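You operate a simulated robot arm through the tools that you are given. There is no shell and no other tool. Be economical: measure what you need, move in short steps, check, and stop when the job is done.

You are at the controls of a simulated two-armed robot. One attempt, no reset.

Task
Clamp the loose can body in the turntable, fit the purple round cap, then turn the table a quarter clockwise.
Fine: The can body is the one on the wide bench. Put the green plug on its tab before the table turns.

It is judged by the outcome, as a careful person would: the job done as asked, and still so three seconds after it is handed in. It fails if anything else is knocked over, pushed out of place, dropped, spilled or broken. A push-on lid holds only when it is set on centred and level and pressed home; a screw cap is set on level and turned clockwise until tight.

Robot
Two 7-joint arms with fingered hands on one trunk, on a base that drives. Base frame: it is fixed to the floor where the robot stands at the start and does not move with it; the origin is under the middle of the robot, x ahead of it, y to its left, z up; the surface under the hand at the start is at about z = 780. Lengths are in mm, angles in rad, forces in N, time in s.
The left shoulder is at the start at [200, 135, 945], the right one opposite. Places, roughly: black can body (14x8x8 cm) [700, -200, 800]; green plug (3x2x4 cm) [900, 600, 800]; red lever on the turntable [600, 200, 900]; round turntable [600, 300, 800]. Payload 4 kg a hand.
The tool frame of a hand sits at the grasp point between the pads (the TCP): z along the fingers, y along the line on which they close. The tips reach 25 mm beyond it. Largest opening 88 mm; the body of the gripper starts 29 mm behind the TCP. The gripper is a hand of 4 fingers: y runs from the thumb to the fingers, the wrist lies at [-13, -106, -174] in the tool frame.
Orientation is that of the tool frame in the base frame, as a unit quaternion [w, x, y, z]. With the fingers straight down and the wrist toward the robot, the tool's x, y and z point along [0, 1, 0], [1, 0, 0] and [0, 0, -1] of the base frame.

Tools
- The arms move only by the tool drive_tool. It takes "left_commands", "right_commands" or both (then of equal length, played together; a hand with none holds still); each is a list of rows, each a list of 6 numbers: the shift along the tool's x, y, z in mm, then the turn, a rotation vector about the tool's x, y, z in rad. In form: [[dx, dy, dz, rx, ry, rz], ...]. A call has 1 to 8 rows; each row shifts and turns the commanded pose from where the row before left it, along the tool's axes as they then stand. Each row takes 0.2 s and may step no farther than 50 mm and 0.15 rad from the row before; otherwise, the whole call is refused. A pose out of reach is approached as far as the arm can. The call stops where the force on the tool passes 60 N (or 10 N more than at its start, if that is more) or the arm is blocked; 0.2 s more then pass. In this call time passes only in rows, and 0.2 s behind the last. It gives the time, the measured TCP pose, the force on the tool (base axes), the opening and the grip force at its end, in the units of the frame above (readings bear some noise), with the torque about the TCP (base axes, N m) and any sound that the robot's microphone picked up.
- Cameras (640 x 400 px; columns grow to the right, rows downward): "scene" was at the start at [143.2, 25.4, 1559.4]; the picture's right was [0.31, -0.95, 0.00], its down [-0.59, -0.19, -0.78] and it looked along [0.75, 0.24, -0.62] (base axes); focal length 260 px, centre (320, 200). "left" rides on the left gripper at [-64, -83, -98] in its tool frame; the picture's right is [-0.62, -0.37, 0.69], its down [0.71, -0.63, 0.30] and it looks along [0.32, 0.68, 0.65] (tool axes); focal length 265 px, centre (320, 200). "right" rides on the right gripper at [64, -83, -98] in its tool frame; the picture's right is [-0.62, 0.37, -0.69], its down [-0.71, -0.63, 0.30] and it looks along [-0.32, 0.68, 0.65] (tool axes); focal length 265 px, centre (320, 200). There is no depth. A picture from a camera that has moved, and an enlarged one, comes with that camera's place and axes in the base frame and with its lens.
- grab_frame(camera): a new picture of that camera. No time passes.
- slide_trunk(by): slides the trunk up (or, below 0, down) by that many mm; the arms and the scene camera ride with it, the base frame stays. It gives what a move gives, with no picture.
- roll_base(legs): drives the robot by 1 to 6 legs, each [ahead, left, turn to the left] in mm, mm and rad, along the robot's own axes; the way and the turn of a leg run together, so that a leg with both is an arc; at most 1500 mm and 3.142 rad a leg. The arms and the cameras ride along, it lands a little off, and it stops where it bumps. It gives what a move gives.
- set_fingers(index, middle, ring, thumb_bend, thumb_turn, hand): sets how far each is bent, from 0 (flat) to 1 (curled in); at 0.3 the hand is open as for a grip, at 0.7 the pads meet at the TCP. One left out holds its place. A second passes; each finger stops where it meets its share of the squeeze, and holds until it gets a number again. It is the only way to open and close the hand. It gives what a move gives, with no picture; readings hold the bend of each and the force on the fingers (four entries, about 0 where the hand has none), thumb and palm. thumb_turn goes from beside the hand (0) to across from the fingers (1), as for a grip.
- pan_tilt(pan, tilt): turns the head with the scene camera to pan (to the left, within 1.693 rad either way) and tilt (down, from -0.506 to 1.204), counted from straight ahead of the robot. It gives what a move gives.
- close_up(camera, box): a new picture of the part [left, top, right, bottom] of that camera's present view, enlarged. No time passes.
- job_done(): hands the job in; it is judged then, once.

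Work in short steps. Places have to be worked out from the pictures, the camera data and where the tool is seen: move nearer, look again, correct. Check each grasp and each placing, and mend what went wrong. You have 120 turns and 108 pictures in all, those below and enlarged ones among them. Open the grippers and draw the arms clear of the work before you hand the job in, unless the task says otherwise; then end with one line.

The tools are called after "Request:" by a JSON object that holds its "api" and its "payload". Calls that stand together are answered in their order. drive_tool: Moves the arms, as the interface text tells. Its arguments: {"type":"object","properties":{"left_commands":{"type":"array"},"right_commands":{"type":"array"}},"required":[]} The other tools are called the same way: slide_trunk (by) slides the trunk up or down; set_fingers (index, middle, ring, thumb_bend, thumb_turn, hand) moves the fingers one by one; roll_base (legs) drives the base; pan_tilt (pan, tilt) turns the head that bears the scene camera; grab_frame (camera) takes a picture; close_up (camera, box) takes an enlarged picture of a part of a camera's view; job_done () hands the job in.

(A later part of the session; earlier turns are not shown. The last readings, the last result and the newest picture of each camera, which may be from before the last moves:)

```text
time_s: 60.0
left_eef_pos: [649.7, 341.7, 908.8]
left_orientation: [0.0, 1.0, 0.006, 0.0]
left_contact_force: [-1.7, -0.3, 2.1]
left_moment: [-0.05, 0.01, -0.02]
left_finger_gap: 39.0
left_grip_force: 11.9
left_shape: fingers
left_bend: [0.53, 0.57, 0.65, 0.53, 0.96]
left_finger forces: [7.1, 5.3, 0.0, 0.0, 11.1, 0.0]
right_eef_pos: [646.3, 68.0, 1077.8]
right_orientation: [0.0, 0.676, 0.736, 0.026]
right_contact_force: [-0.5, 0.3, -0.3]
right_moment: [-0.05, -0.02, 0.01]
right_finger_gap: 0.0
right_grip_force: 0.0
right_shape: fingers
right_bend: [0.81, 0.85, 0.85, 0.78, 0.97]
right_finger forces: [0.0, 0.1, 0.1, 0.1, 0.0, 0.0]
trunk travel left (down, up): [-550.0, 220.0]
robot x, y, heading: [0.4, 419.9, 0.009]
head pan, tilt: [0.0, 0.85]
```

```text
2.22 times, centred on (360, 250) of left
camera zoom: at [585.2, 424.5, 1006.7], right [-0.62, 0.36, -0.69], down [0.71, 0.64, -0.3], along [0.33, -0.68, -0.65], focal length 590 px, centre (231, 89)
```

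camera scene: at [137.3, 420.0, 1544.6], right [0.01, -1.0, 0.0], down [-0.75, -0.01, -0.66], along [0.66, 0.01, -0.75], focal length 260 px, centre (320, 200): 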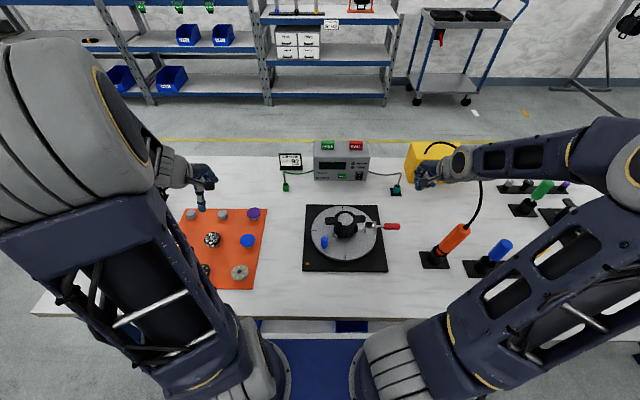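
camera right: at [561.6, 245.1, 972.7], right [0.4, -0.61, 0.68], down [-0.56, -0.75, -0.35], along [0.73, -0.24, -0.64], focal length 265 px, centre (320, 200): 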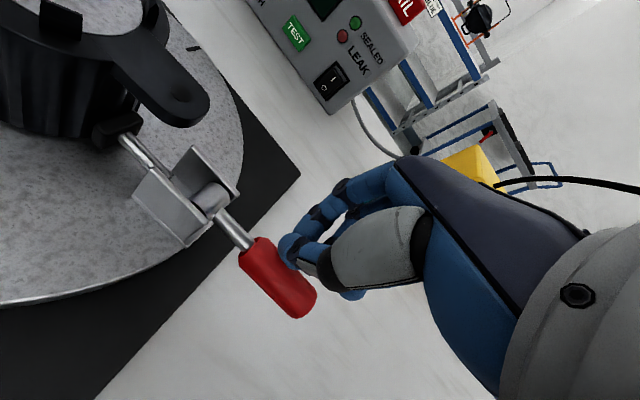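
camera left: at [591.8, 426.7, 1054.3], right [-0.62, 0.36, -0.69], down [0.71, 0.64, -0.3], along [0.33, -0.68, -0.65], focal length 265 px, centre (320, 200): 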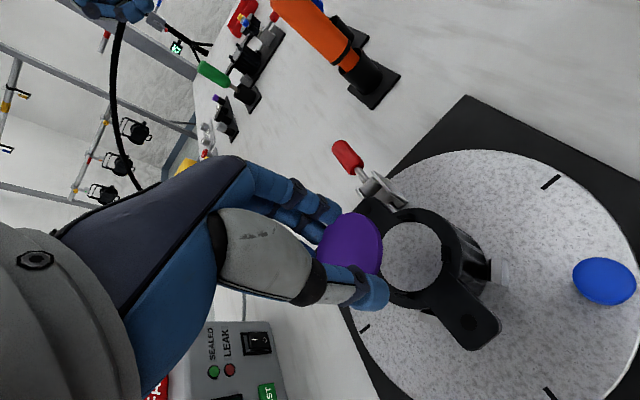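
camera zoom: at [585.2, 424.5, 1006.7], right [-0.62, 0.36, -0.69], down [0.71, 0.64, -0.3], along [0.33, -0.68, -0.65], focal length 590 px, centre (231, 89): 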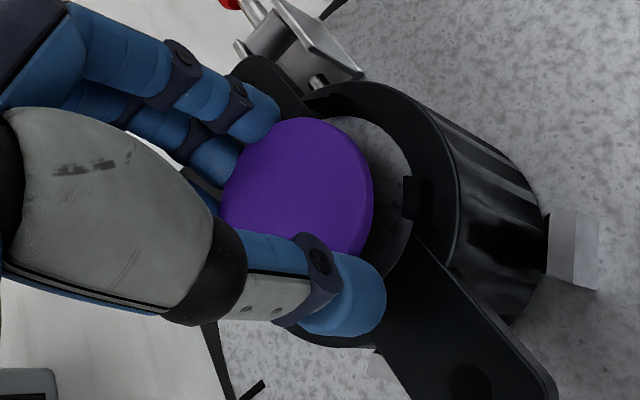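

Views agree within ~2-3 mm; I shift -2 mm in x and release the cap onto the hooks.

Request:
{"api": "drive_tool", "payload": {"left_commands": [[-2, 0, -1, 0, 0, 0], [0, 0, 3, 0, 0, 0]]}}

Request:
{"api": "set_fingers", "payload": {"hand": "left", "index": 0.35, "middle": 0.35, "ring": 0.35, "thumb_bend": 0.35}}

Request:
{"api": "close_up", "payload": {"camera": "scene", "box": [315, 190, 385, 240]}}

```text
time_s: 60.6
left_eef_pos: [647.5, 341.7, 905.8]
left_orientation: [0.0, 1.0, 0.005, 0.001]
left_contact_force: [-1.6, -0.2, 2.5]
left_moment: [-0.04, 0.01, 0.0]
left_finger_gap: 38.8
left_grip_force: 12.5
left_shape: fingers
left_bend: [0.53, 0.57, 0.65, 0.53, 0.96]
left_finger forces: [7.0, 5.4, 0.6, 0.0, 11.3, 0.1]
right_eef_pos: [647.1, 69.0, 1078.1]
right_orientation: [0.001, 0.677, 0.736, 0.026]
right_contact_force: [0.0, -0.4, -0.2]
right_moment: [-0.01, 0.0, -0.04]
right_finger_gap: 0.0
right_grip_force: 0.2
right_shape: fingers
right_bend: [0.81, 0.85, 0.85, 0.78, 0.97]
right_finger forces: [0.1, 0.0, 0.0, 0.0, 0.0, 0.1]
trunk travel left (down, up): [-550.0, 220.0]
robot x, y, heading: [0.7, 418.9, 0.01]
head pan, tilt: [0.0, 0.85]
```

```text
time_s: 61.6
left_eef_pos: [646.7, 342.6, 906.9]
left_orientation: [0.0, 1.0, 0.004, 0.0]
left_contact_force: [0.2, 0.2, 0.2]
left_moment: [-0.01, -0.03, -0.01]
left_finger_gap: 73.9
left_grip_force: 0.1
left_shape: fingers
left_bend: [0.35, 0.35, 0.35, 0.35, 0.97]
left_finger forces: [0.0, 0.0, 0.1, 0.0, 0.1, 0.1]
right_eef_pos: [647.5, 68.6, 1077.5]
right_orientation: [0.0, 0.676, 0.736, 0.026]
right_contact_force: [0.6, 0.3, -0.2]
right_moment: [0.02, 0.01, 0.01]
right_finger_gap: 0.0
right_grip_force: 0.0
right_shape: fingers
right_bend: [0.81, 0.85, 0.85, 0.78, 0.97]
right_finger forces: [0.0, 0.1, 0.0, 0.0, 0.0, 0.1]
trunk travel left (down, up): [-550.0, 220.0]
robot x, y, heading: [-3.3, 420.0, 0.009]
head pan, tilt: [0.0, 0.85]
```

```text
8.00 times, centred on (350, 215) of scene
camera zoom: at [137.8, 420.0, 1544.5], right [0.01, -1.0, 0.0], down [-0.75, -0.01, -0.66], along [0.66, 0.01, -0.75], focal length 2081 px, centre (80, 80)
```

zoom: 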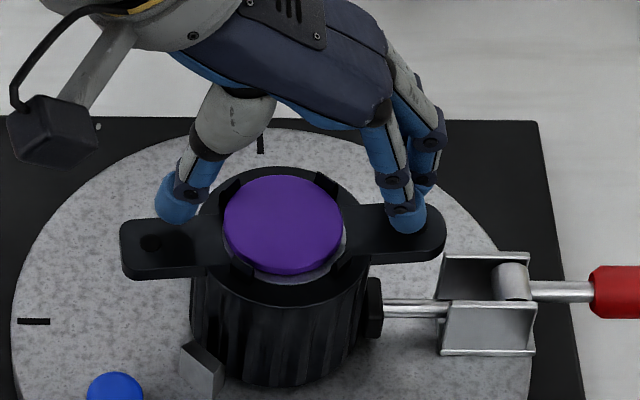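

The cap dropped neatly inside the four hooks. I raise the hand, bunch the fingertips, and press it home at the centre.

Request:
{"api": "drive_tool", "payload": {"left_commands": [[0, 0, -20, 0, 0, 0], [0, -2, -30, 0, 0, 0]]}}

Request:
{"api": "set_fingers", "payload": {"hand": "left", "index": 0.78, "middle": 0.78, "ring": 0.78, "thumb_bend": 0.75}}

Request:
{"api": "drive_tool", "payload": {"left_commands": [[0, 0, 20, 0, 0, 0], [0, 0, 15, 0, 0, 0], [0, 0, 8, 0, 0, 0]]}}

Request:
{"api": "close_up", "payload": {"camera": "scene", "box": [315, 180, 395, 240]}}

```text
time_s: 62.2
left_eef_pos: [648.5, 343.8, 957.0]
left_orientation: [0.001, 1.0, 0.006, 0.0]
left_contact_force: [0.1, 0.3, 0.5]
left_moment: [-0.01, 0.0, 0.02]
left_finger_gap: 73.8
left_grip_force: 0.0
left_shape: fingers
left_bend: [0.35, 0.35, 0.35, 0.35, 0.97]
left_finger forces: [0.0, 0.1, 0.0, 0.0, 0.0, 0.1]
right_eef_pos: [648.7, 68.1, 1077.5]
right_orientation: [0.0, 0.676, 0.736, 0.026]
right_contact_force: [0.1, -0.4, 0.5]
right_moment: [-0.02, 0.01, -0.01]
right_finger_gap: 0.0
right_grip_force: 0.0
right_shape: fingers
right_bend: [0.81, 0.85, 0.85, 0.78, 0.97]
right_finger forces: [0.0, 0.0, 0.0, 0.0, 0.1, 0.0]
trunk travel left (down, up): [-550.0, 220.0]
robot x, y, heading: [-3.1, 417.7, 0.007]
head pan, tilt: [0.0, 0.85]
```

```text
time_s: 63.2
left_eef_pos: [648.5, 343.7, 955.9]
left_orientation: [0.0, 1.0, 0.006, 0.0]
left_contact_force: [0.2, -0.5, 0.5]
left_moment: [-0.02, 0.01, -0.01]
left_finger_gap: 0.0
left_grip_force: 0.0
left_shape: fingers
left_bend: [0.76, 0.78, 0.78, 0.72, 0.97]
left_finger forces: [0.0, 0.1, 0.1, 0.0, 0.0, 0.1]
right_eef_pos: [647.5, 67.8, 1078.7]
right_orientation: [0.0, 0.676, 0.736, 0.026]
right_contact_force: [-0.6, -0.5, 0.7]
right_moment: [0.0, 0.02, 0.02]
right_finger_gap: 0.0
right_grip_force: 0.1
right_shape: fingers
right_bend: [0.81, 0.85, 0.85, 0.78, 0.97]
right_finger forces: [0.0, 0.1, 0.0, 0.0, 0.1, 0.0]
trunk travel left (down, up): [-550.0, 220.0]
robot x, y, heading: [0.1, 416.3, 0.008]
head pan, tilt: [0.0, 0.85]
```

```text
time_s: 64.0
left_eef_pos: [648.3, 344.0, 913.2]
left_orientation: [0.0, 1.0, 0.005, 0.0]
left_contact_force: [0.1, -0.1, 0.4]
left_moment: [0.0, 0.03, 0.0]
left_finger_gap: 0.0
left_grip_force: 0.0
left_shape: fingers
left_bend: [0.76, 0.78, 0.78, 0.72, 0.97]
left_finger forces: [0.0, 0.0, 0.1, 0.0, 0.1, 0.1]
right_eef_pos: [647.5, 68.6, 1078.1]
right_orientation: [0.0, 0.677, 0.736, 0.027]
right_contact_force: [0.7, 1.0, 0.6]
right_moment: [0.0, 0.02, 0.0]
right_finger_gap: 0.0
right_grip_force: 0.1
right_shape: fingers
right_bend: [0.81, 0.85, 0.85, 0.78, 0.97]
right_finger forces: [0.0, 0.0, 0.1, 0.0, 0.0, 0.0]
trunk travel left (down, up): [-550.0, 220.0]
robot x, y, heading: [-0.5, 420.4, 0.01]
head pan, tilt: [0.0, 0.85]
```

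```text
6.67 times, centred on (355, 210) of scene
camera zoom: at [137.7, 420.0, 1544.5], right [0.01, -1.0, 0.0], down [-0.75, -0.01, -0.66], along [0.66, 0.01, -0.75], focal length 1734 px, centre (87, 133)
```

zoom: 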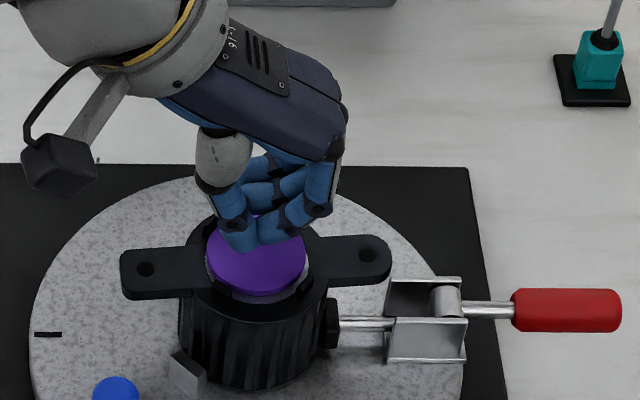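

Fingertips are centred above the cap. I press down in small steps.

Request:
{"api": "drive_tool", "payload": {"left_commands": [[0, 0, 6, 0, 0, 0], [0, 0, 6, 0, 0, 0], [0, 0, 6, 0, 0, 0], [0, 0, 5, 0, 0, 0], [0, 0, 5, 0, 0, 0]]}}

```text
time_s: 64.9
left_eef_pos: [651.0, 342.0, 904.3]
left_orientation: [0.004, 1.0, 0.008, 0.006]
left_contact_force: [-3.5, 6.8, 33.7]
left_moment: [0.49, 0.32, -0.01]
left_finger_gap: 0.0
left_grip_force: 19.3
left_shape: fingers
left_bend: [0.77, 0.78, 0.78, 0.74, 0.95]
left_finger forces: [0.1, 0.0, 0.1, 0.1, 38.1, 0.1]
right_eef_pos: [646.1, 68.4, 1078.4]
right_orientation: [0.0, 0.676, 0.736, 0.025]
right_contact_force: [-0.6, -0.3, -1.0]
right_moment: [-0.04, 0.0, -0.02]
right_finger_gap: 0.0
right_grip_force: 0.1
right_shape: fingers
right_bend: [0.81, 0.85, 0.85, 0.78, 0.97]
right_finger forces: [0.0, 0.0, 0.0, 0.1, 0.1, 0.0]
trunk travel left (down, up): [-550.0, 220.0]
robot x, y, heading: [-0.4, 419.9, 0.01]
head pan, tilt: [0.0, 0.85]
stopped in row 4 (left hand): the force on the tool passed its limit at 69 N (the readings are from after the stop); the commanded pose is now the measured one
```

Force reached 69 N, mostly through the thumb. I lift and look at the cap.

Request:
{"api": "drive_tool", "payload": {"left_commands": [[0, 0, -20, 0, 0, 0], [0, -30, -25, 0, 0, 0], [0, -40, 0, 0, 0, 0]]}}

Request:
{"api": "close_up", "payload": {"camera": "scene", "box": [325, 198, 375, 238]}}

Request:
{"api": "close_up", "payload": {"camera": "left", "box": [240, 100, 440, 260]}}

```text
time_s: 65.7
left_eef_pos: [644.6, 411.4, 944.5]
left_orientation: [0.002, 1.0, 0.006, 0.004]
left_contact_force: [-0.9, 0.3, 0.2]
left_moment: [-0.02, 0.02, 0.0]
left_finger_gap: 0.0
left_grip_force: 0.0
left_shape: fingers
left_bend: [0.77, 0.78, 0.78, 0.72, 0.96]
left_finger forces: [0.0, 0.1, 0.1, 0.0, 0.1, 0.1]
right_eef_pos: [647.5, 67.4, 1077.9]
right_orientation: [0.0, 0.677, 0.736, 0.026]
right_contact_force: [0.8, -0.7, -1.5]
right_moment: [0.02, 0.01, -0.01]
right_finger_gap: 0.0
right_grip_force: 0.1
right_shape: fingers
right_bend: [0.81, 0.85, 0.85, 0.78, 0.97]
right_finger forces: [0.0, 0.1, 0.1, 0.0, 0.0, 0.0]
trunk travel left (down, up): [-550.0, 220.0]
robot x, y, heading: [1.4, 422.2, 0.011]
head pan, tilt: [0.0, 0.85]
```

```text
10.00 times, centred on (350, 218) of scene
camera zoom: at [137.9, 419.6, 1544.4], right [0.01, -1.0, 0.0], down [-0.75, -0.01, -0.66], along [0.66, 0.01, -0.75], focal length 2601 px, centre (20, 20)
```

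zoom: 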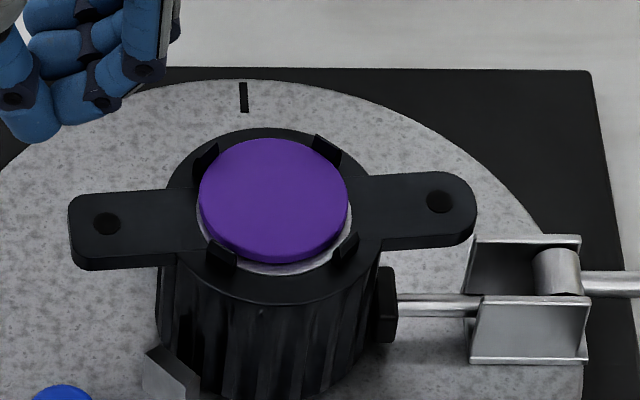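

```text
2.50 times, centred on (340, 180) of left
camera zoom: at [581.1, 495.5, 1041.7], right [-0.62, 0.36, -0.7], down [0.71, 0.64, -0.3], along [0.34, -0.68, -0.65], focal length 664 px, centre (270, 250)
```

zoom: 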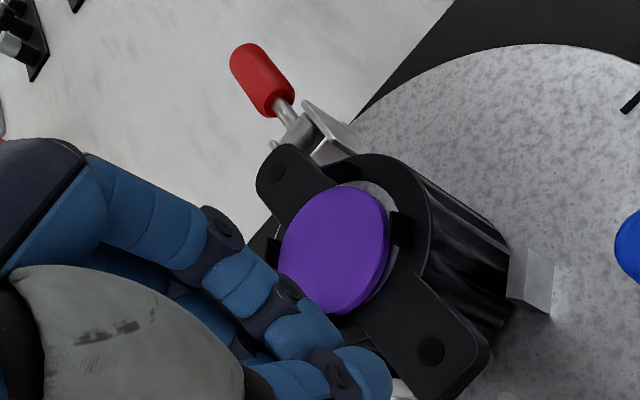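

The cap sits inside all four hooks and centred, but the press acted ~14 mm off-centre (thumb). I press again with the thumb tip over the centre and then the far side.

Request:
{"api": "drive_tool", "payload": {"left_commands": [[4, 40, 0, 0, 0, 0], [7, 40, 5, 0, 0, 0], [0, 0, 15, 0, 0, 0], [0, 0, 10, 0, 0, 0], [0, 0, 5, 0, 0, 0], [0, 0, 5, 0, 0, 0], [0, 0, 5, 0, 0, 0], [0, 0, 5, 0, 0, 0]]}}

```text
time_s: 67.7
left_eef_pos: [664.5, 332.3, 903.6]
left_orientation: [0.004, 1.0, 0.01, 0.01]
left_contact_force: [-4.1, 7.5, 28.9]
left_moment: [0.41, 0.29, -0.06]
left_finger_gap: 0.0
left_grip_force: 17.4
left_shape: fingers
left_bend: [0.77, 0.78, 0.78, 0.74, 0.95]
left_finger forces: [0.0, 0.0, 0.0, 0.0, 34.2, 0.1]
right_eef_pos: [647.9, 70.2, 1078.0]
right_orientation: [0.001, 0.677, 0.736, 0.025]
right_contact_force: [-0.3, -0.4, 0.2]
right_moment: [-0.01, -0.01, 0.0]
right_finger_gap: 0.2
right_grip_force: 0.0
right_shape: fingers
right_bend: [0.81, 0.85, 0.85, 0.78, 0.97]
right_finger forces: [0.0, 0.0, 0.0, 0.0, 0.1, 0.1]
trunk travel left (down, up): [-550.0, 220.0]
robot x, y, heading: [-0.8, 421.2, 0.008]
head pan, tilt: [0.0, 0.85]
stopped in row 8 (left hand): the force on the tool passed its limit at 63 N (the readings are from after the stop); the commanded pose is now the measured one
```

Same stop height (≈904) at the centre. One more press toward the opposite side for level seating.

Request:
{"api": "drive_tool", "payload": {"left_commands": [[0, 0, -8, 0, 0, 0], [-10, 13, 0, 0, 0, 0], [0, 0, 5, 0, 0, 0], [0, 0, 4, 0, 0, 0], [0, 0, 4, 0, 0, 0], [0, 0, 4, 0, 0, 0]]}}

Request:
{"api": "drive_tool", "payload": {"left_commands": [[0, 0, -20, 0, 0, 0], [0, -30, -30, 0, 0, 0], [0, -45, 0, 0, 0, 0], [0, -45, 0, 0, 0, 0], [0, -45, 0, 0, 0, 0]]}}

Request:
{"api": "close_up", "payload": {"camera": "scene", "box": [325, 198, 375, 238]}}

```text
time_s: 68.9
left_eef_pos: [658.3, 318.1, 905.8]
left_orientation: [0.007, 1.0, 0.011, 0.013]
left_contact_force: [-4.1, 8.2, 31.2]
left_moment: [0.51, 0.34, 0.0]
left_finger_gap: 0.2
left_grip_force: 17.2
left_shape: fingers
left_bend: [0.77, 0.78, 0.78, 0.73, 0.94]
left_finger forces: [0.0, 0.0, 0.1, 0.1, 34.3, 0.1]
right_eef_pos: [648.1, 69.0, 1079.6]
right_orientation: [0.002, 0.676, 0.736, 0.025]
right_contact_force: [-0.6, -0.1, 0.1]
right_moment: [-0.01, 0.02, 0.02]
right_finger_gap: 0.0
right_grip_force: 0.1
right_shape: fingers
right_bend: [0.81, 0.85, 0.85, 0.78, 0.97]
right_finger forces: [0.1, 0.0, 0.1, 0.0, 0.1, 0.0]
trunk travel left (down, up): [-550.0, 220.0]
robot x, y, heading: [-0.1, 417.9, 0.012]
head pan, tilt: [0.0, 0.85]
stopped in row 6 (left hand): the force on the tool passed its limit at 67 N (the readings are from after the stop); the commanded pose is now the measured one
```

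```text
time_s: 70.1
left_eef_pos: [653.1, 486.6, 950.2]
left_orientation: [0.006, 1.0, 0.01, 0.012]
left_contact_force: [0.1, -0.4, -0.1]
left_moment: [0.02, 0.02, 0.04]
left_finger_gap: 0.0
left_grip_force: 0.1
left_shape: fingers
left_bend: [0.77, 0.78, 0.78, 0.71, 0.95]
left_finger forces: [0.1, 0.1, 0.0, 0.0, 0.0, 0.0]
right_eef_pos: [647.2, 68.9, 1078.1]
right_orientation: [0.0, 0.677, 0.736, 0.025]
right_contact_force: [-0.2, 0.6, 0.2]
right_moment: [0.03, -0.05, -0.01]
right_finger_gap: 0.0
right_grip_force: 0.1
right_shape: fingers
right_bend: [0.81, 0.85, 0.85, 0.78, 0.97]
right_finger forces: [0.1, 0.1, 0.1, 0.0, 0.0, 0.0]
trunk travel left (down, up): [-550.0, 220.0]
robot x, y, heading: [3.0, 421.5, 0.006]
head pan, tilt: [0.0, 0.85]
```

```text
10.00 times, centred on (350, 218) of scene
camera zoom: at [137.8, 419.9, 1544.5], right [0.01, -1.0, 0.0], down [-0.75, -0.01, -0.66], along [0.66, 0.01, -0.75], focal length 2601 px, centre (20, 20)
```

zoom: 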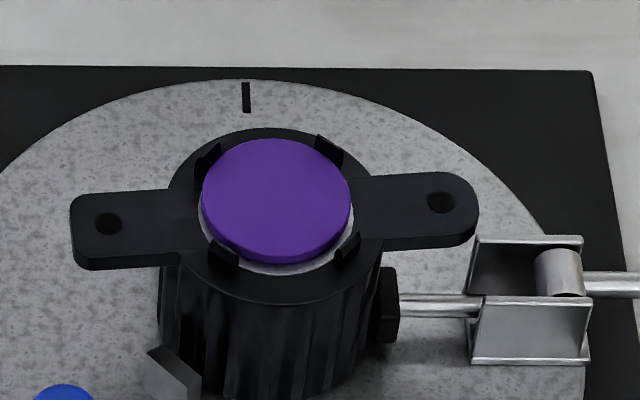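

The cap sits level inside all hooks. Next the green plug at ≈(860,568,800): I turn the left hand back to the default yaw and move above the plug with a narrower opening.

Request:
{"api": "drive_tool", "payload": {"left_commands": [[0, 0, -5, 0, 0, -0.1428], [0, 0, -5, 0, 0, -0.1428], [0, 0, 0, 0, 0, -0.1428], [0, 0, 0, 0, 0, -0.1428], [0, 0, 0, 0, 0, -0.1428], [0, 0, 0, 0, 0, -0.1428], [0, 0, 0, 0, 0, -0.1428], [0, 0, 0, 0, 0, -0.1428]]}}

Request:
{"api": "drive_tool", "payload": {"left_commands": [[0, 0, 0, 0, 0, -0.1428], [0, 0, 0, 0, 0, -0.1428], [0, 0, 0, 0, 0, -0.1428], [16, 40, 5, 0, 0, 0], [16, 40, 8, 0, 0, 0], [16, 40, 8, 0, 0, 0], [16, 40, 8, 0, 0, 0]]}}

Request:
{"api": "set_fingers", "payload": {"hand": "left", "index": 0.42, "middle": 0.42, "ring": 0.42, "thumb_bend": 0.42}}

Request:
{"api": "grab_frame", "payload": {"camera": "left"}}

```text
time_s: 71.9
left_eef_pos: [652.1, 484.8, 959.8]
left_orientation: [0.012, 0.834, 0.551, 0.006]
left_contact_force: [-0.5, -0.4, -0.4]
left_moment: [0.01, 0.02, 0.0]
left_finger_gap: 0.0
left_grip_force: 0.0
left_shape: fingers
left_bend: [0.77, 0.78, 0.78, 0.71, 0.95]
left_finger forces: [0.0, 0.0, 0.0, 0.1, 0.0, 0.1]
right_eef_pos: [647.0, 71.3, 1078.5]
right_orientation: [0.0, 0.676, 0.737, 0.025]
right_contact_force: [0.3, 0.1, -1.1]
right_moment: [0.0, 0.01, 0.02]
right_finger_gap: 0.2
right_grip_force: 0.1
right_shape: fingers
right_bend: [0.81, 0.85, 0.85, 0.78, 0.97]
right_finger forces: [0.0, 0.1, 0.0, 0.0, 0.0, 0.0]
trunk travel left (down, up): [-550.0, 220.0]
robot x, y, heading: [-6.3, 425.6, 0.012]
head pan, tilt: [0.0, 0.85]
```

```text
time_s: 73.5
left_eef_pos: [812.4, 553.2, 935.0]
left_orientation: [0.012, 0.7, 0.714, 0.003]
left_contact_force: [0.3, 0.1, -0.1]
left_moment: [0.02, 0.03, 0.02]
left_finger_gap: 0.1
left_grip_force: 0.1
left_shape: fingers
left_bend: [0.77, 0.78, 0.78, 0.71, 0.95]
left_finger forces: [0.0, 0.0, 0.0, 0.0, 0.1, 0.1]
right_eef_pos: [647.7, 68.6, 1077.7]
right_orientation: [-0.001, 0.677, 0.736, 0.026]
right_contact_force: [-0.7, -0.1, 0.2]
right_moment: [0.02, 0.01, -0.03]
right_finger_gap: 0.2
right_grip_force: 0.0
right_shape: fingers
right_bend: [0.81, 0.85, 0.85, 0.78, 0.97]
right_finger forces: [0.1, 0.1, 0.0, 0.0, 0.0, 0.1]
trunk travel left (down, up): [-550.0, 220.0]
robot x, y, heading: [-4.0, 417.2, 0.008]
head pan, tilt: [0.0, 0.85]
```

```text
time_s: 74.5
left_eef_pos: [812.7, 552.5, 935.6]
left_orientation: [0.012, 0.7, 0.714, 0.004]
left_contact_force: [0.4, -0.2, 0.2]
left_moment: [-0.01, -0.02, 0.0]
left_finger_gap: 58.6
left_grip_force: 0.1
left_shape: fingers
left_bend: [0.42, 0.42, 0.42, 0.42, 0.97]
left_finger forces: [0.0, 0.0, 0.0, 0.1, 0.1, 0.0]
right_eef_pos: [647.3, 70.5, 1078.4]
right_orientation: [-0.001, 0.677, 0.736, 0.026]
right_contact_force: [-0.3, 0.0, 0.3]
right_moment: [-0.01, -0.03, -0.04]
right_finger_gap: 0.2
right_grip_force: 0.0
right_shape: fingers
right_bend: [0.81, 0.85, 0.85, 0.78, 0.97]
right_finger forces: [0.0, 0.0, 0.0, 0.0, 0.1, 0.0]
trunk travel left (down, up): [-550.0, 220.0]
robot x, y, heading: [0.3, 424.1, 0.008]
head pan, tilt: [0.0, 0.85]
```

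```text
15 pictures are left
camera left: at [728.0, 488.5, 1031.2], right [-0.34, -0.63, -0.69], down [-0.64, 0.7, -0.33], along [0.69, 0.33, -0.64], focal length 265 px, centre (320, 200)
```

left: 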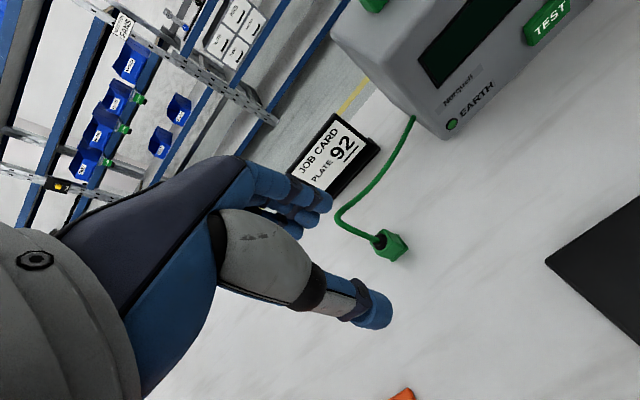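

Plug ≈(857,563,800). I move over it and down to z≈845.

Request:
{"api": "drive_tool", "payload": {"left_commands": [[4, 15, 30, 0, 0.02, 0], [4, 15, 30, 0, 0, 0], [3, 15, 30, 0, 0, 0]]}}

Request:
{"api": "close_up", "payload": {"camera": "left", "box": [240, 140, 440, 340]}}

```text
time_s: 75.3
left_eef_pos: [856.3, 562.4, 845.8]
left_orientation: [0.006, 0.7, 0.715, 0.011]
left_contact_force: [-0.5, 0.9, 0.2]
left_moment: [-0.01, 0.01, -0.01]
left_finger_gap: 58.6
left_grip_force: 0.0
left_shape: fingers
left_bend: [0.42, 0.42, 0.42, 0.42, 0.97]
left_finger forces: [0.0, 0.1, 0.0, 0.0, 0.0, 0.0]
right_eef_pos: [647.3, 68.8, 1079.0]
right_orientation: [0.001, 0.676, 0.736, 0.026]
right_contact_force: [-0.2, 0.5, -0.1]
right_moment: [-0.01, -0.04, 0.01]
right_finger_gap: 0.2
right_grip_force: 0.1
right_shape: fingers
right_bend: [0.81, 0.85, 0.85, 0.78, 0.97]
right_finger forces: [0.0, 0.1, 0.0, 0.0, 0.0, 0.1]
trunk travel left (down, up): [-550.0, 220.0]
robot x, y, heading: [-1.7, 420.0, 0.01]
head pan, tilt: [0.0, 0.85]
```

```text
2.00 times, centred on (340, 240) of left
camera zoom: at [772.6, 496.4, 941.3], right [-0.34, -0.62, -0.71], down [-0.64, 0.7, -0.31], along [0.69, 0.34, -0.64], focal length 531 px, centre (280, 120)
```

zoom: 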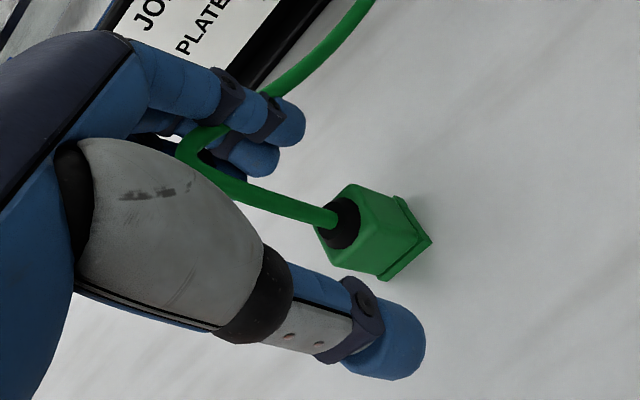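

Well aligned. I descend to z≈810 and close on the plug's x-faces.

Request:
{"api": "drive_tool", "payload": {"left_commands": [[-1, 1, 14, 0, 0, 0], [0, 0, 12, 0, 0, 0], [0, 0, 10, 0, 0, 0]]}}

Request:
{"api": "set_fingers", "payload": {"hand": "left", "index": 0.75, "middle": 0.75, "ring": 0.75, "thumb_bend": 0.7}}

```text
time_s: 76.1
left_eef_pos: [859.2, 562.2, 809.6]
left_orientation: [0.005, 0.699, 0.715, 0.011]
left_contact_force: [-0.2, -0.5, 0.6]
left_moment: [-0.02, 0.0, 0.01]
left_finger_gap: 58.9
left_grip_force: 0.1
left_shape: fingers
left_bend: [0.42, 0.42, 0.42, 0.42, 0.97]
left_finger forces: [0.0, 0.1, 0.1, 0.0, 0.1, 0.0]
right_eef_pos: [647.5, 70.4, 1078.3]
right_orientation: [0.0, 0.676, 0.736, 0.026]
right_contact_force: [-0.1, -0.1, 0.5]
right_moment: [-0.04, -0.02, 0.0]
right_finger_gap: 0.0
right_grip_force: 0.0
right_shape: fingers
right_bend: [0.81, 0.85, 0.85, 0.78, 0.97]
right_finger forces: [0.0, 0.1, 0.0, 0.1, 0.0, 0.0]
trunk travel left (down, up): [-550.0, 220.0]
robot x, y, heading: [-1.9, 419.0, 0.007]
head pan, tilt: [0.0, 0.85]
```

```text
time_s: 77.1
left_eef_pos: [859.2, 561.8, 809.2]
left_orientation: [0.005, 0.699, 0.715, 0.011]
left_contact_force: [0.2, -0.1, -0.3]
left_moment: [0.01, -0.01, 0.01]
left_finger_gap: 13.3
left_grip_force: 11.0
left_shape: fingers
left_bend: [0.73, 0.73, 0.75, 0.62, 0.96]
left_finger forces: [7.2, 4.2, 0.0, 0.1, 11.4, 0.0]
right_eef_pos: [646.5, 68.8, 1078.1]
right_orientation: [-0.001, 0.676, 0.737, 0.026]
right_contact_force: [0.8, -0.2, 0.1]
right_moment: [0.0, 0.02, 0.02]
right_finger_gap: 0.0
right_grip_force: 0.1
right_shape: fingers
right_bend: [0.81, 0.85, 0.85, 0.78, 0.97]
right_finger forces: [0.1, 0.1, 0.1, 0.1, 0.0, 0.0]
trunk travel left (down, up): [-550.0, 220.0]
robot x, y, heading: [-2.6, 420.6, 0.007]
head pan, tilt: [0.0, 0.85]
```

The plug is pinched (11 N). Its footprint matches the square-ended ear of the can (the +y one, hole at ≈(642,399), top z≈873) in the present orientation. I lift it and carry it above that tab.

Request:
{"api": "drive_tool", "payload": {"left_commands": [[0, 0, -15, 0, 0, 0], [0, 0, -30, 0, 0, 0], [0, 0, -40, 0, 0, 0], [0, 0, -40, 0, 0, 0], [0, 0, -30, 0, 0, 0]]}}

Request:
{"api": "drive_tool", "payload": {"left_commands": [[-27, -36, 0, 0, 0, 0], [-27, -36, 0, 0, 0, 0], [-27, -36, 0, 0, 0, 0], [-27, -36, 0, 0, 0, 0], [-27, -36, 0, 0, 0, 0], [-25, -36, 0, 0, 0, 0]]}}

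Request:
{"api": "close_up", "payload": {"camera": "scene", "box": [290, 140, 390, 240]}}

```text
time_s: 78.3
left_eef_pos: [857.3, 560.3, 966.4]
left_orientation: [0.005, 0.7, 0.714, 0.011]
left_contact_force: [0.8, -1.0, -0.7]
left_moment: [0.0, -0.02, -0.01]
left_finger_gap: 13.1
left_grip_force: 11.5
left_shape: fingers
left_bend: [0.73, 0.73, 0.75, 0.62, 0.96]
left_finger forces: [7.0, 4.2, 0.0, 0.0, 11.1, 0.0]
right_eef_pos: [647.9, 69.2, 1078.1]
right_orientation: [0.0, 0.676, 0.737, 0.026]
right_contact_force: [0.2, -0.2, -0.4]
right_moment: [0.04, 0.02, 0.0]
right_finger_gap: 0.0
right_grip_force: 0.1
right_shape: fingers
right_bend: [0.81, 0.85, 0.85, 0.78, 0.97]
right_finger forces: [0.0, 0.0, 0.1, 0.1, 0.0, 0.0]
trunk travel left (down, up): [-550.0, 220.0]
robot x, y, heading: [-1.7, 416.7, 0.012]
head pan, tilt: [0.0, 0.85]
```

```text
time_s: 79.7
left_eef_pos: [645.1, 394.3, 956.9]
left_orientation: [0.005, 0.7, 0.714, 0.011]
left_contact_force: [-0.8, -0.3, -0.4]
left_moment: [-0.03, 0.0, -0.04]
left_finger_gap: 13.1
left_grip_force: 11.4
left_shape: fingers
left_bend: [0.73, 0.73, 0.75, 0.61, 0.95]
left_finger forces: [6.9, 4.2, 0.1, 0.0, 11.2, 0.1]
right_eef_pos: [648.3, 69.8, 1077.9]
right_orientation: [-0.001, 0.676, 0.737, 0.026]
right_contact_force: [0.8, 0.3, -0.4]
right_moment: [0.0, 0.02, 0.03]
right_finger_gap: 0.0
right_grip_force: 0.1
right_shape: fingers
right_bend: [0.81, 0.85, 0.85, 0.78, 0.97]
right_finger forces: [0.0, 0.1, 0.0, 0.0, 0.1, 0.0]
trunk travel left (down, up): [-550.0, 220.0]
robot x, y, heading: [-1.7, 422.7, 0.008]
head pan, tilt: [0.0, 0.85]
```

```text
4.00 times, centred on (340, 190) of scene
camera zoom: at [138.0, 420.7, 1544.5], right [0.01, -1.0, 0.0], down [-0.75, -0.01, -0.66], along [0.66, 0.01, -0.75], focal length 1040 px, centre (240, 240)
```

zoom: 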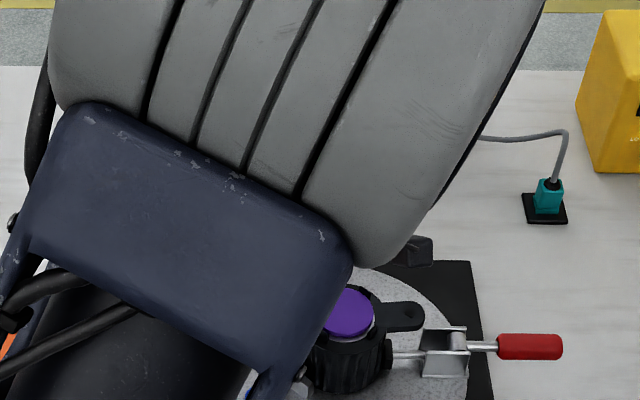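

The left elbow blocks the scene view; I use the left hand camera.

Request:
{"api": "close_up", "payload": {"camera": "left", "box": [220, 140, 480, 360]}}

```text
1.82 times, centred on (350, 250) of left
camera zoom: at [561.9, 328.4, 1052.7], right [-0.34, -0.62, -0.71], down [-0.64, 0.7, -0.31], along [0.69, 0.34, -0.64], focal length 483 px, centre (266, 109)
```

zoom: 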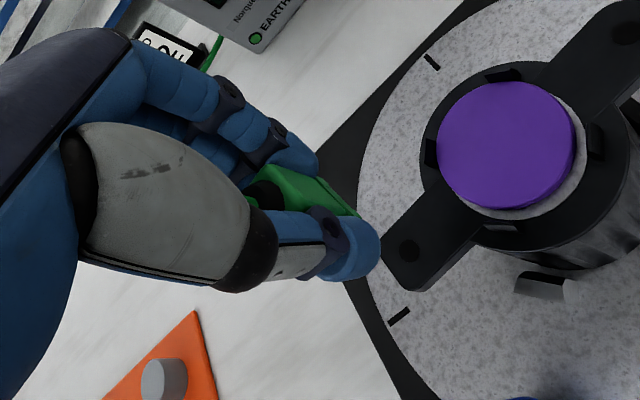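

The ear hole is at ≈(640,398); the plug's base is at ≈(640,391). I shift +6 in y and lower to just above the tab.

Request:
{"api": "drive_tool", "payload": {"left_commands": [[6, 0, 15, 0, 0, 0], [0, 0, 15, 0, 0, 0], [0, 0, 14, 0, 0, 0]]}}

Request:
{"api": "close_up", "payload": {"camera": "left", "box": [240, 160, 440, 340]}}

```text
time_s: 80.5
left_eef_pos: [645.6, 402.8, 912.4]
left_orientation: [0.005, 0.699, 0.715, 0.012]
left_contact_force: [-1.3, 0.7, -0.2]
left_moment: [-0.03, 0.02, 0.02]
left_finger_gap: 12.8
left_grip_force: 11.5
left_shape: fingers
left_bend: [0.73, 0.73, 0.75, 0.61, 0.95]
left_finger forces: [6.9, 4.2, 0.0, 0.0, 11.3, 0.0]
right_eef_pos: [647.0, 69.2, 1077.6]
right_orientation: [0.0, 0.677, 0.736, 0.026]
right_contact_force: [-0.1, 0.0, -0.5]
right_moment: [0.01, 0.04, -0.03]
right_finger_gap: 0.0
right_grip_force: 0.0
right_shape: fingers
right_bend: [0.81, 0.85, 0.85, 0.78, 0.97]
right_finger forces: [0.1, 0.0, 0.0, 0.0, 0.1, 0.0]
trunk travel left (down, up): [-550.0, 220.0]
robot x, y, heading: [-3.5, 423.0, 0.011]
head pan, tilt: [0.0, 0.85]
```

```text
2.22 times, centred on (340, 250) of left
camera zoom: at [561.6, 336.9, 1008.3], right [-0.34, -0.62, -0.71], down [-0.64, 0.7, -0.31], along [0.69, 0.34, -0.64], focal length 590 px, centre (276, 89)
```

zoom: 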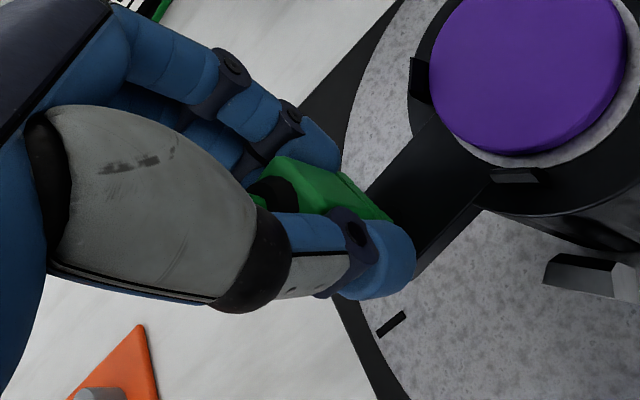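

The plug is above the tab. I lower to contact and press lightly.

Request:
{"api": "drive_tool", "payload": {"left_commands": [[-2, -1, 4, 0, 0, 0], [0, 0, 3, 0, 0, 0], [0, 0, 3, 0, 0, 0], [0, 0, 2, 0, 0, 0]]}}

```text
time_s: 81.5
left_eef_pos: [645.7, 401.4, 902.0]
left_orientation: [0.006, 0.699, 0.715, 0.012]
left_contact_force: [0.7, 0.0, 1.9]
left_moment: [0.0, 0.04, -0.02]
left_finger_gap: 13.4
left_grip_force: 10.9
left_shape: fingers
left_bend: [0.73, 0.73, 0.75, 0.61, 0.95]
left_finger forces: [7.4, 4.2, 0.0, 0.0, 11.0, 0.0]
right_eef_pos: [646.6, 69.6, 1077.9]
right_orientation: [0.001, 0.676, 0.736, 0.026]
right_contact_force: [-0.7, 0.8, -0.1]
right_moment: [-0.01, 0.04, 0.01]
right_finger_gap: 0.2
right_grip_force: 0.0
right_shape: fingers
right_bend: [0.81, 0.85, 0.85, 0.78, 0.97]
right_finger forces: [0.0, 0.0, 0.0, 0.1, 0.1, 0.1]
trunk travel left (down, up): [-550.0, 220.0]
robot x, y, heading: [-6.0, 425.6, 0.008]
head pan, tilt: [0.0, 0.85]
```

Light contact (2 N) begins at z≈902. I press further in small steps.

Request:
{"api": "drive_tool", "payload": {"left_commands": [[0, 0, 3, 0, 0, 0], [0, 0, 3, 0, 0, 0], [0, 0, 3, 0, 0, 0]]}}

Request:
{"api": "grab_frame", "payload": {"camera": "left"}}

```text
time_s: 82.3
left_eef_pos: [646.6, 401.2, 894.8]
left_orientation: [0.007, 0.699, 0.715, 0.013]
left_contact_force: [2.5, -1.9, 25.2]
left_moment: [-0.22, 0.08, 0.04]
left_finger_gap: 12.0
left_grip_force: 18.7
left_shape: fingers
left_bend: [0.76, 0.75, 0.75, 0.58, 0.96]
left_finger forces: [25.3, 1.5, 0.0, 0.0, 10.2, 0.0]
right_eef_pos: [646.2, 69.1, 1078.2]
right_orientation: [0.0, 0.677, 0.736, 0.026]
right_contact_force: [0.4, 0.2, -0.2]
right_moment: [-0.01, -0.01, 0.02]
right_finger_gap: 0.3
right_grip_force: 0.0
right_shape: fingers
right_bend: [0.81, 0.85, 0.85, 0.78, 0.97]
right_finger forces: [0.0, 0.0, 0.1, 0.1, 0.0, 0.0]
trunk travel left (down, up): [-550.0, 220.0]
robot x, y, heading: [-3.5, 421.5, 0.009]
head pan, tilt: [0.0, 0.85]
```

```text
10 pictures are left
camera left: at [562.5, 334.8, 989.2], right [-0.34, -0.62, -0.71], down [-0.64, 0.7, -0.32], along [0.69, 0.34, -0.63], focal length 265 px, centre (320, 200)
```

left: 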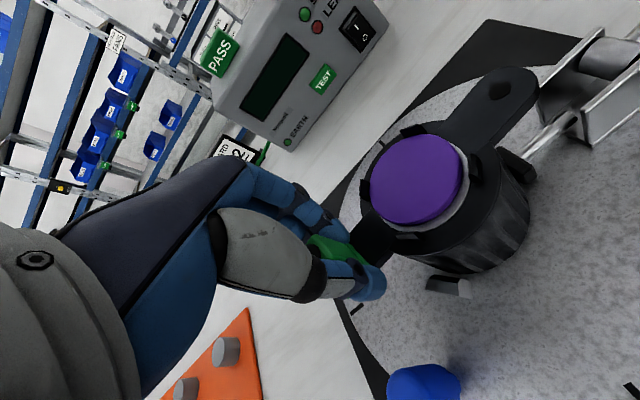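

Fingertip touches the tab now. To test engagement before letting go, I ease up 4 mm and tug sideways 5 mm, reading the force.

Request:
{"api": "drive_tool", "payload": {"left_commands": [[0, 0, -4, 0, 0, 0], [5, 0, 0, 0, 0, 0]]}}

```text
time_s: 82.9
left_eef_pos: [643.8, 405.4, 895.1]
left_orientation: [0.003, 0.7, 0.714, 0.01]
left_contact_force: [0.4, -2.2, 6.8]
left_moment: [-0.12, 0.05, 0.01]
left_finger_gap: 10.6
left_grip_force: 13.9
left_shape: fingers
left_bend: [0.75, 0.75, 0.75, 0.59, 0.96]
left_finger forces: [15.1, 2.0, 0.0, 0.1, 10.4, 0.1]
right_eef_pos: [648.4, 68.1, 1077.3]
right_orientation: [0.001, 0.676, 0.736, 0.026]
right_contact_force: [0.6, 0.7, 1.1]
right_moment: [0.01, -0.05, 0.0]
right_finger_gap: 0.2
right_grip_force: 0.0
right_shape: fingers
right_bend: [0.81, 0.85, 0.85, 0.78, 0.97]
right_finger forces: [0.0, 0.0, 0.0, 0.0, 0.0, 0.1]
trunk travel left (down, up): [-550.0, 220.0]
robot x, y, heading: [-2.8, 419.1, 0.007]
head pan, tilt: [0.0, 0.85]
```

It slides freely on the ear, so the ear isn't the plug's seat. The small brass block on the turntable's base plate (≈(528,466)) looks like the earthing tab for this plug's socket. It's inside my minimum reach, so I lift the plug and back the base off by 130 mm.

Request:
{"api": "drive_tool", "payload": {"left_commands": [[0, 0, -15, 0, 0, 0], [0, 0, -25, 0, 0, 0], [10, 0, -25, 0, 0, 0]]}}

Request:
{"api": "roll_base", "payload": {"legs": [[-130, 0, 0]]}}

Request:
{"api": "grab_frame", "payload": {"camera": "left"}}

```text
time_s: 83.7
left_eef_pos: [641.8, 415.2, 961.9]
left_orientation: [0.004, 0.7, 0.714, 0.01]
left_contact_force: [-0.2, -0.4, 0.6]
left_moment: [-0.01, -0.02, -0.02]
left_finger_gap: 10.9
left_grip_force: 8.5
left_shape: fingers
left_bend: [0.74, 0.74, 0.75, 0.59, 0.96]
left_finger forces: [6.1, 2.7, 0.0, 0.0, 8.7, 0.1]
right_eef_pos: [648.6, 68.1, 1077.6]
right_orientation: [0.0, 0.676, 0.736, 0.025]
right_contact_force: [-0.1, -0.2, 0.5]
right_moment: [-0.03, 0.03, 0.0]
right_finger_gap: 0.1
right_grip_force: 0.1
right_shape: fingers
right_bend: [0.81, 0.85, 0.85, 0.78, 0.97]
right_finger forces: [0.0, 0.0, 0.1, 0.0, 0.0, 0.1]
trunk travel left (down, up): [-550.0, 220.0]
robot x, y, heading: [0.0, 418.3, 0.017]
head pan, tilt: [0.0, 0.85]
```

```text
time_s: 85.0
left_eef_pos: [508.3, 413.0, 961.1]
left_orientation: [0.005, 0.7, 0.714, 0.011]
left_contact_force: [-0.4, 1.7, -0.9]
left_moment: [0.0, -0.01, -0.02]
left_finger_gap: 10.8
left_grip_force: 8.5
left_shape: fingers
left_bend: [0.74, 0.74, 0.75, 0.59, 0.96]
left_finger forces: [6.0, 2.7, 0.0, 0.1, 8.8, 0.0]
right_eef_pos: [512.8, 65.6, 1078.1]
right_orientation: [0.0, 0.677, 0.736, 0.025]
right_contact_force: [-0.1, -1.1, -0.2]
right_moment: [0.01, 0.0, -0.04]
right_finger_gap: 0.0
right_grip_force: 0.0
right_shape: fingers
right_bend: [0.81, 0.85, 0.85, 0.78, 0.97]
right_finger forces: [0.0, 0.0, 0.0, 0.0, 0.1, 0.1]
trunk travel left (down, up): [-550.0, 220.0]
robot x, y, heading: [-131.8, 420.8, 0.012]
head pan, tilt: [0.0, 0.85]
```

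```text
9 pictures are left
camera left: at [424.5, 347.0, 1056.3], right [-0.34, -0.62, -0.71], down [-0.64, 0.7, -0.31], along [0.69, 0.34, -0.64], focal length 265 px, centre (320, 200)
```

left: 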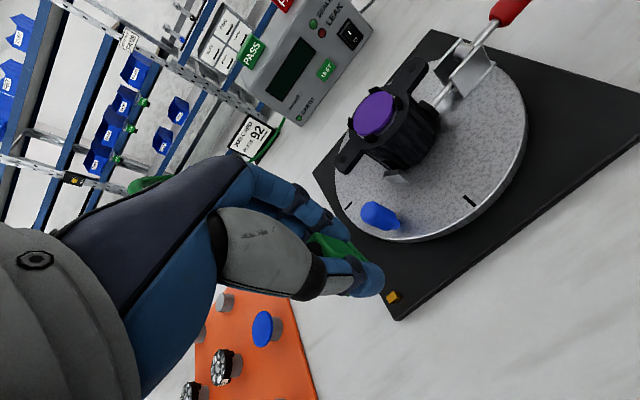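

The brass tab is at ≈(526,464). I bring the plug above it and down to z≈855 for a close look.

Request:
{"api": "drive_tool", "payload": {"left_commands": [[18, 7, 35, 0, 0, 0], [18, 7, 35, 0, 0, 0], [18, 7, 35, 0, 0, 0]]}}

Request:
{"api": "close_up", "payload": {"camera": "left", "box": [260, 180, 420, 320]}}

```text
time_s: 85.8
left_eef_pos: [528.4, 468.2, 857.7]
left_orientation: [0.005, 0.7, 0.714, 0.011]
left_contact_force: [-0.3, -0.6, 0.4]
left_moment: [0.03, -0.02, 0.02]
left_finger_gap: 10.7
left_grip_force: 8.9
left_shape: fingers
left_bend: [0.74, 0.74, 0.75, 0.59, 0.96]
left_finger forces: [6.0, 2.7, 0.1, 0.0, 8.7, 0.0]
right_eef_pos: [513.5, 67.8, 1079.2]
right_orientation: [0.0, 0.676, 0.736, 0.026]
right_contact_force: [0.7, -0.1, -0.8]
right_moment: [0.0, -0.05, 0.02]
right_finger_gap: 0.0
right_grip_force: 0.0
right_shape: fingers
right_bend: [0.81, 0.85, 0.85, 0.78, 0.97]
right_finger forces: [0.1, 0.0, 0.0, 0.0, 0.0, 0.0]
trunk travel left (down, up): [-550.0, 220.0]
robot x, y, heading: [-137.1, 416.2, 0.011]
head pan, tilt: [0.0, 0.85]
```

```text
2.86 times, centred on (340, 250) of left
camera zoom: at [445.2, 403.4, 952.8], right [-0.34, -0.62, -0.71], down [-0.64, 0.7, -0.31], along [0.69, 0.34, -0.64], focal length 758 px, centre (263, 57)
```

zoom: 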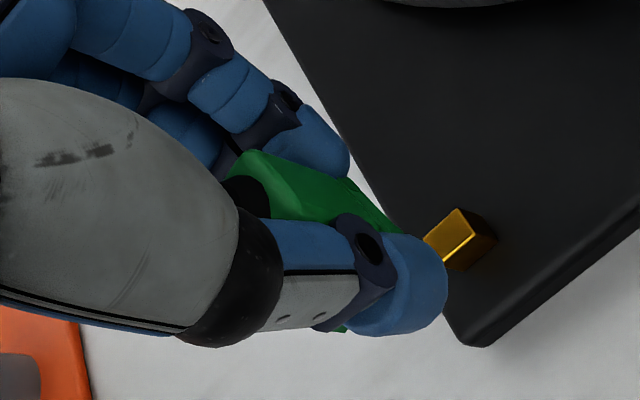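

The brass tab is an upright block at (521,462), top z≈806; the plug's base is ≈(523,470). I shift -8 in y and -2 in x and lower to just above the tab.

Request:
{"api": "drive_tool", "payload": {"left_commands": [[-8, -2, 8, 0, 0, 0], [0, 0, 8, 0, 0, 0]]}}

Request:
{"api": "close_up", "payload": {"camera": "left", "box": [280, 200, 420, 310]}}

```text
time_s: 86.4
left_eef_pos: [527.3, 461.8, 841.2]
left_orientation: [0.004, 0.7, 0.715, 0.011]
left_contact_force: [-0.3, -0.1, -0.7]
left_moment: [0.0, 0.03, 0.0]
left_finger_gap: 10.9
left_grip_force: 9.0
left_shape: fingers
left_bend: [0.74, 0.74, 0.75, 0.59, 0.96]
left_finger forces: [6.0, 2.8, 0.0, 0.1, 8.8, 0.0]
right_eef_pos: [512.8, 67.1, 1078.6]
right_orientation: [0.0, 0.676, 0.736, 0.027]
right_contact_force: [0.4, -0.2, 0.7]
right_moment: [-0.01, -0.02, 0.0]
right_finger_gap: 0.2
right_grip_force: 0.1
right_shape: fingers
right_bend: [0.81, 0.85, 0.85, 0.78, 0.97]
right_finger forces: [0.0, 0.1, 0.0, 0.0, 0.0, 0.0]
trunk travel left (down, up): [-550.0, 220.0]
robot x, y, heading: [-135.2, 422.5, 0.012]
head pan, tilt: [0.0, 0.85]
```

```text
3.64 times, centred on (350, 255) of left
camera zoom: at [444.6, 395.3, 935.9], right [-0.34, -0.62, -0.71], down [-0.64, 0.7, -0.31], along [0.69, 0.34, -0.64], focal length 965 px, centre (211, 0)
```

zoom: 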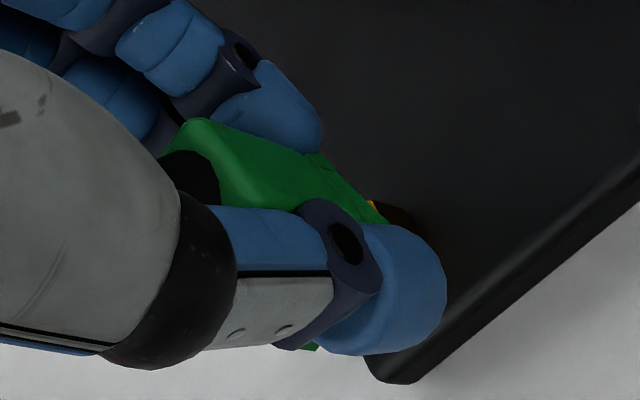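

A bit of brass still peeks out beyond the plug's -y edge, so the plug is ~6 mm too far in +y. I shift and lower gently until contact.

Request:
{"api": "drive_tool", "payload": {"left_commands": [[-6, 0, 0, 0, 0, 0], [0, 0, 4, 0, 0, 0], [0, 0, 4, 0, 0, 0], [0, 0, 3, 0, 0, 0]]}}

```text
time_s: 87.4
left_eef_pos: [528.8, 454.5, 829.1]
left_orientation: [0.005, 0.7, 0.714, 0.011]
left_contact_force: [0.7, 0.3, -0.5]
left_moment: [-0.01, 0.02, 0.03]
left_finger_gap: 11.0
left_grip_force: 8.3
left_shape: fingers
left_bend: [0.74, 0.74, 0.75, 0.59, 0.96]
left_finger forces: [6.1, 2.9, 0.1, 0.0, 8.9, 0.0]
right_eef_pos: [513.8, 67.0, 1078.2]
right_orientation: [0.0, 0.676, 0.736, 0.026]
right_contact_force: [-0.1, 0.4, -1.0]
right_moment: [0.02, 0.01, 0.01]
right_finger_gap: 0.0
right_grip_force: 0.2
right_shape: fingers
right_bend: [0.81, 0.85, 0.85, 0.78, 0.97]
right_finger forces: [0.0, 0.0, 0.0, 0.0, 0.0, 0.1]
trunk travel left (down, up): [-550.0, 220.0]
robot x, y, heading: [-132.3, 421.6, 0.006]
head pan, tilt: [0.0, 0.85]
```

No contact yet at z≈829; continue in small steps.

Request:
{"api": "drive_tool", "payload": {"left_commands": [[0, -1, 3, 0, 0, 0], [0, 0, 3, 0, 0, 0]]}}

Request:
{"api": "close_up", "payload": {"camera": "left", "box": [280, 200, 420, 310]}}

```text
time_s: 88.0
left_eef_pos: [526.5, 454.5, 824.4]
left_orientation: [0.005, 0.7, 0.714, 0.012]
left_contact_force: [-0.1, -0.3, 0.2]
left_moment: [0.03, 0.0, -0.01]
left_finger_gap: 10.7
left_grip_force: 9.0
left_shape: fingers
left_bend: [0.74, 0.74, 0.75, 0.59, 0.96]
left_finger forces: [6.0, 2.8, 0.0, 0.0, 8.8, 0.1]
right_eef_pos: [514.2, 67.0, 1076.9]
right_orientation: [0.0, 0.677, 0.736, 0.027]
right_contact_force: [1.1, -0.5, 1.0]
right_moment: [0.02, 0.01, 0.01]
right_finger_gap: 0.0
right_grip_force: 0.0
right_shape: fingers
right_bend: [0.81, 0.85, 0.85, 0.78, 0.97]
right_finger forces: [0.1, 0.0, 0.0, 0.0, 0.0, 0.0]
trunk travel left (down, up): [-550.0, 220.0]
robot x, y, heading: [-134.0, 415.1, 0.009]
head pan, tilt: [0.0, 0.85]
```

```text
3.64 times, centred on (350, 255) of left
camera zoom: at [444.5, 388.6, 919.6], right [-0.34, -0.62, -0.71], down [-0.64, 0.7, -0.31], along [0.69, 0.34, -0.64], focal length 965 px, centre (211, 0)
```

zoom: 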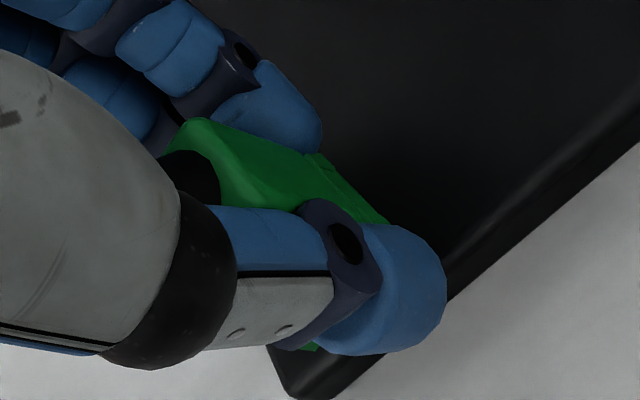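

Brass is fully covered and there's no side force: the socket seems to go over the tab. I press down further.

Request:
{"api": "drive_tool", "payload": {"left_commands": [[0, 0, 3, 0, 0, 0], [0, 0, 3, 0, 0, 0], [0, 0, 3, 0, 0, 0]]}}

```text
time_s: 88.8
left_eef_pos: [530.8, 455.9, 818.3]
left_orientation: [0.009, 0.7, 0.714, 0.014]
left_contact_force: [-2.3, -4.2, 33.4]
left_moment: [-0.02, 0.45, -0.01]
left_finger_gap: 10.9
left_grip_force: 21.4
left_shape: fingers
left_bend: [0.75, 0.77, 0.75, 0.59, 0.95]
left_finger forces: [5.6, 12.5, 0.0, 0.0, 24.9, 0.0]
right_eef_pos: [512.3, 68.1, 1079.5]
right_orientation: [0.0, 0.676, 0.736, 0.026]
right_contact_force: [0.2, 0.1, -0.4]
right_moment: [0.0, 0.01, 0.03]
right_finger_gap: 0.0
right_grip_force: 0.1
right_shape: fingers
right_bend: [0.81, 0.85, 0.85, 0.78, 0.97]
right_finger forces: [0.0, 0.0, 0.0, 0.0, 0.0, 0.0]
trunk travel left (down, up): [-550.0, 220.0]
robot x, y, heading: [-136.1, 419.6, 0.006]
head pan, tilt: [0.0, 0.85]
```

33 N at z≈818, i.e. plate level. Engagement test: ease up 3 mm, then tug 5 mm in y.

Request:
{"api": "drive_tool", "payload": {"left_commands": [[0, 0, -3, 0, 0, 0], [5, 0, 0, 0, 0, 0]]}}

```text
time_s: 89.4
left_eef_pos: [529.0, 457.4, 818.3]
left_orientation: [0.006, 0.701, 0.714, 0.011]
left_contact_force: [1.3, -11.9, 21.1]
left_moment: [-0.17, 0.13, 0.03]
left_finger_gap: 10.5
left_grip_force: 16.6
left_shape: fingers
left_bend: [0.75, 0.77, 0.75, 0.61, 0.93]
left_finger forces: [6.3, 12.0, 0.1, 0.0, 14.9, 0.0]
right_eef_pos: [513.4, 66.2, 1078.9]
right_orientation: [0.001, 0.676, 0.736, 0.025]
right_contact_force: [-0.8, -0.1, 0.0]
right_moment: [0.01, 0.03, 0.0]
right_finger_gap: 0.1
right_grip_force: 0.0
right_shape: fingers
right_bend: [0.81, 0.85, 0.85, 0.78, 0.97]
right_finger forces: [0.1, 0.1, 0.1, 0.1, 0.1, 0.1]
trunk travel left (down, up): [-550.0, 220.0]
robot x, y, heading: [-134.9, 417.9, 0.012]
head pan, tilt: [0.0, 0.85]
```

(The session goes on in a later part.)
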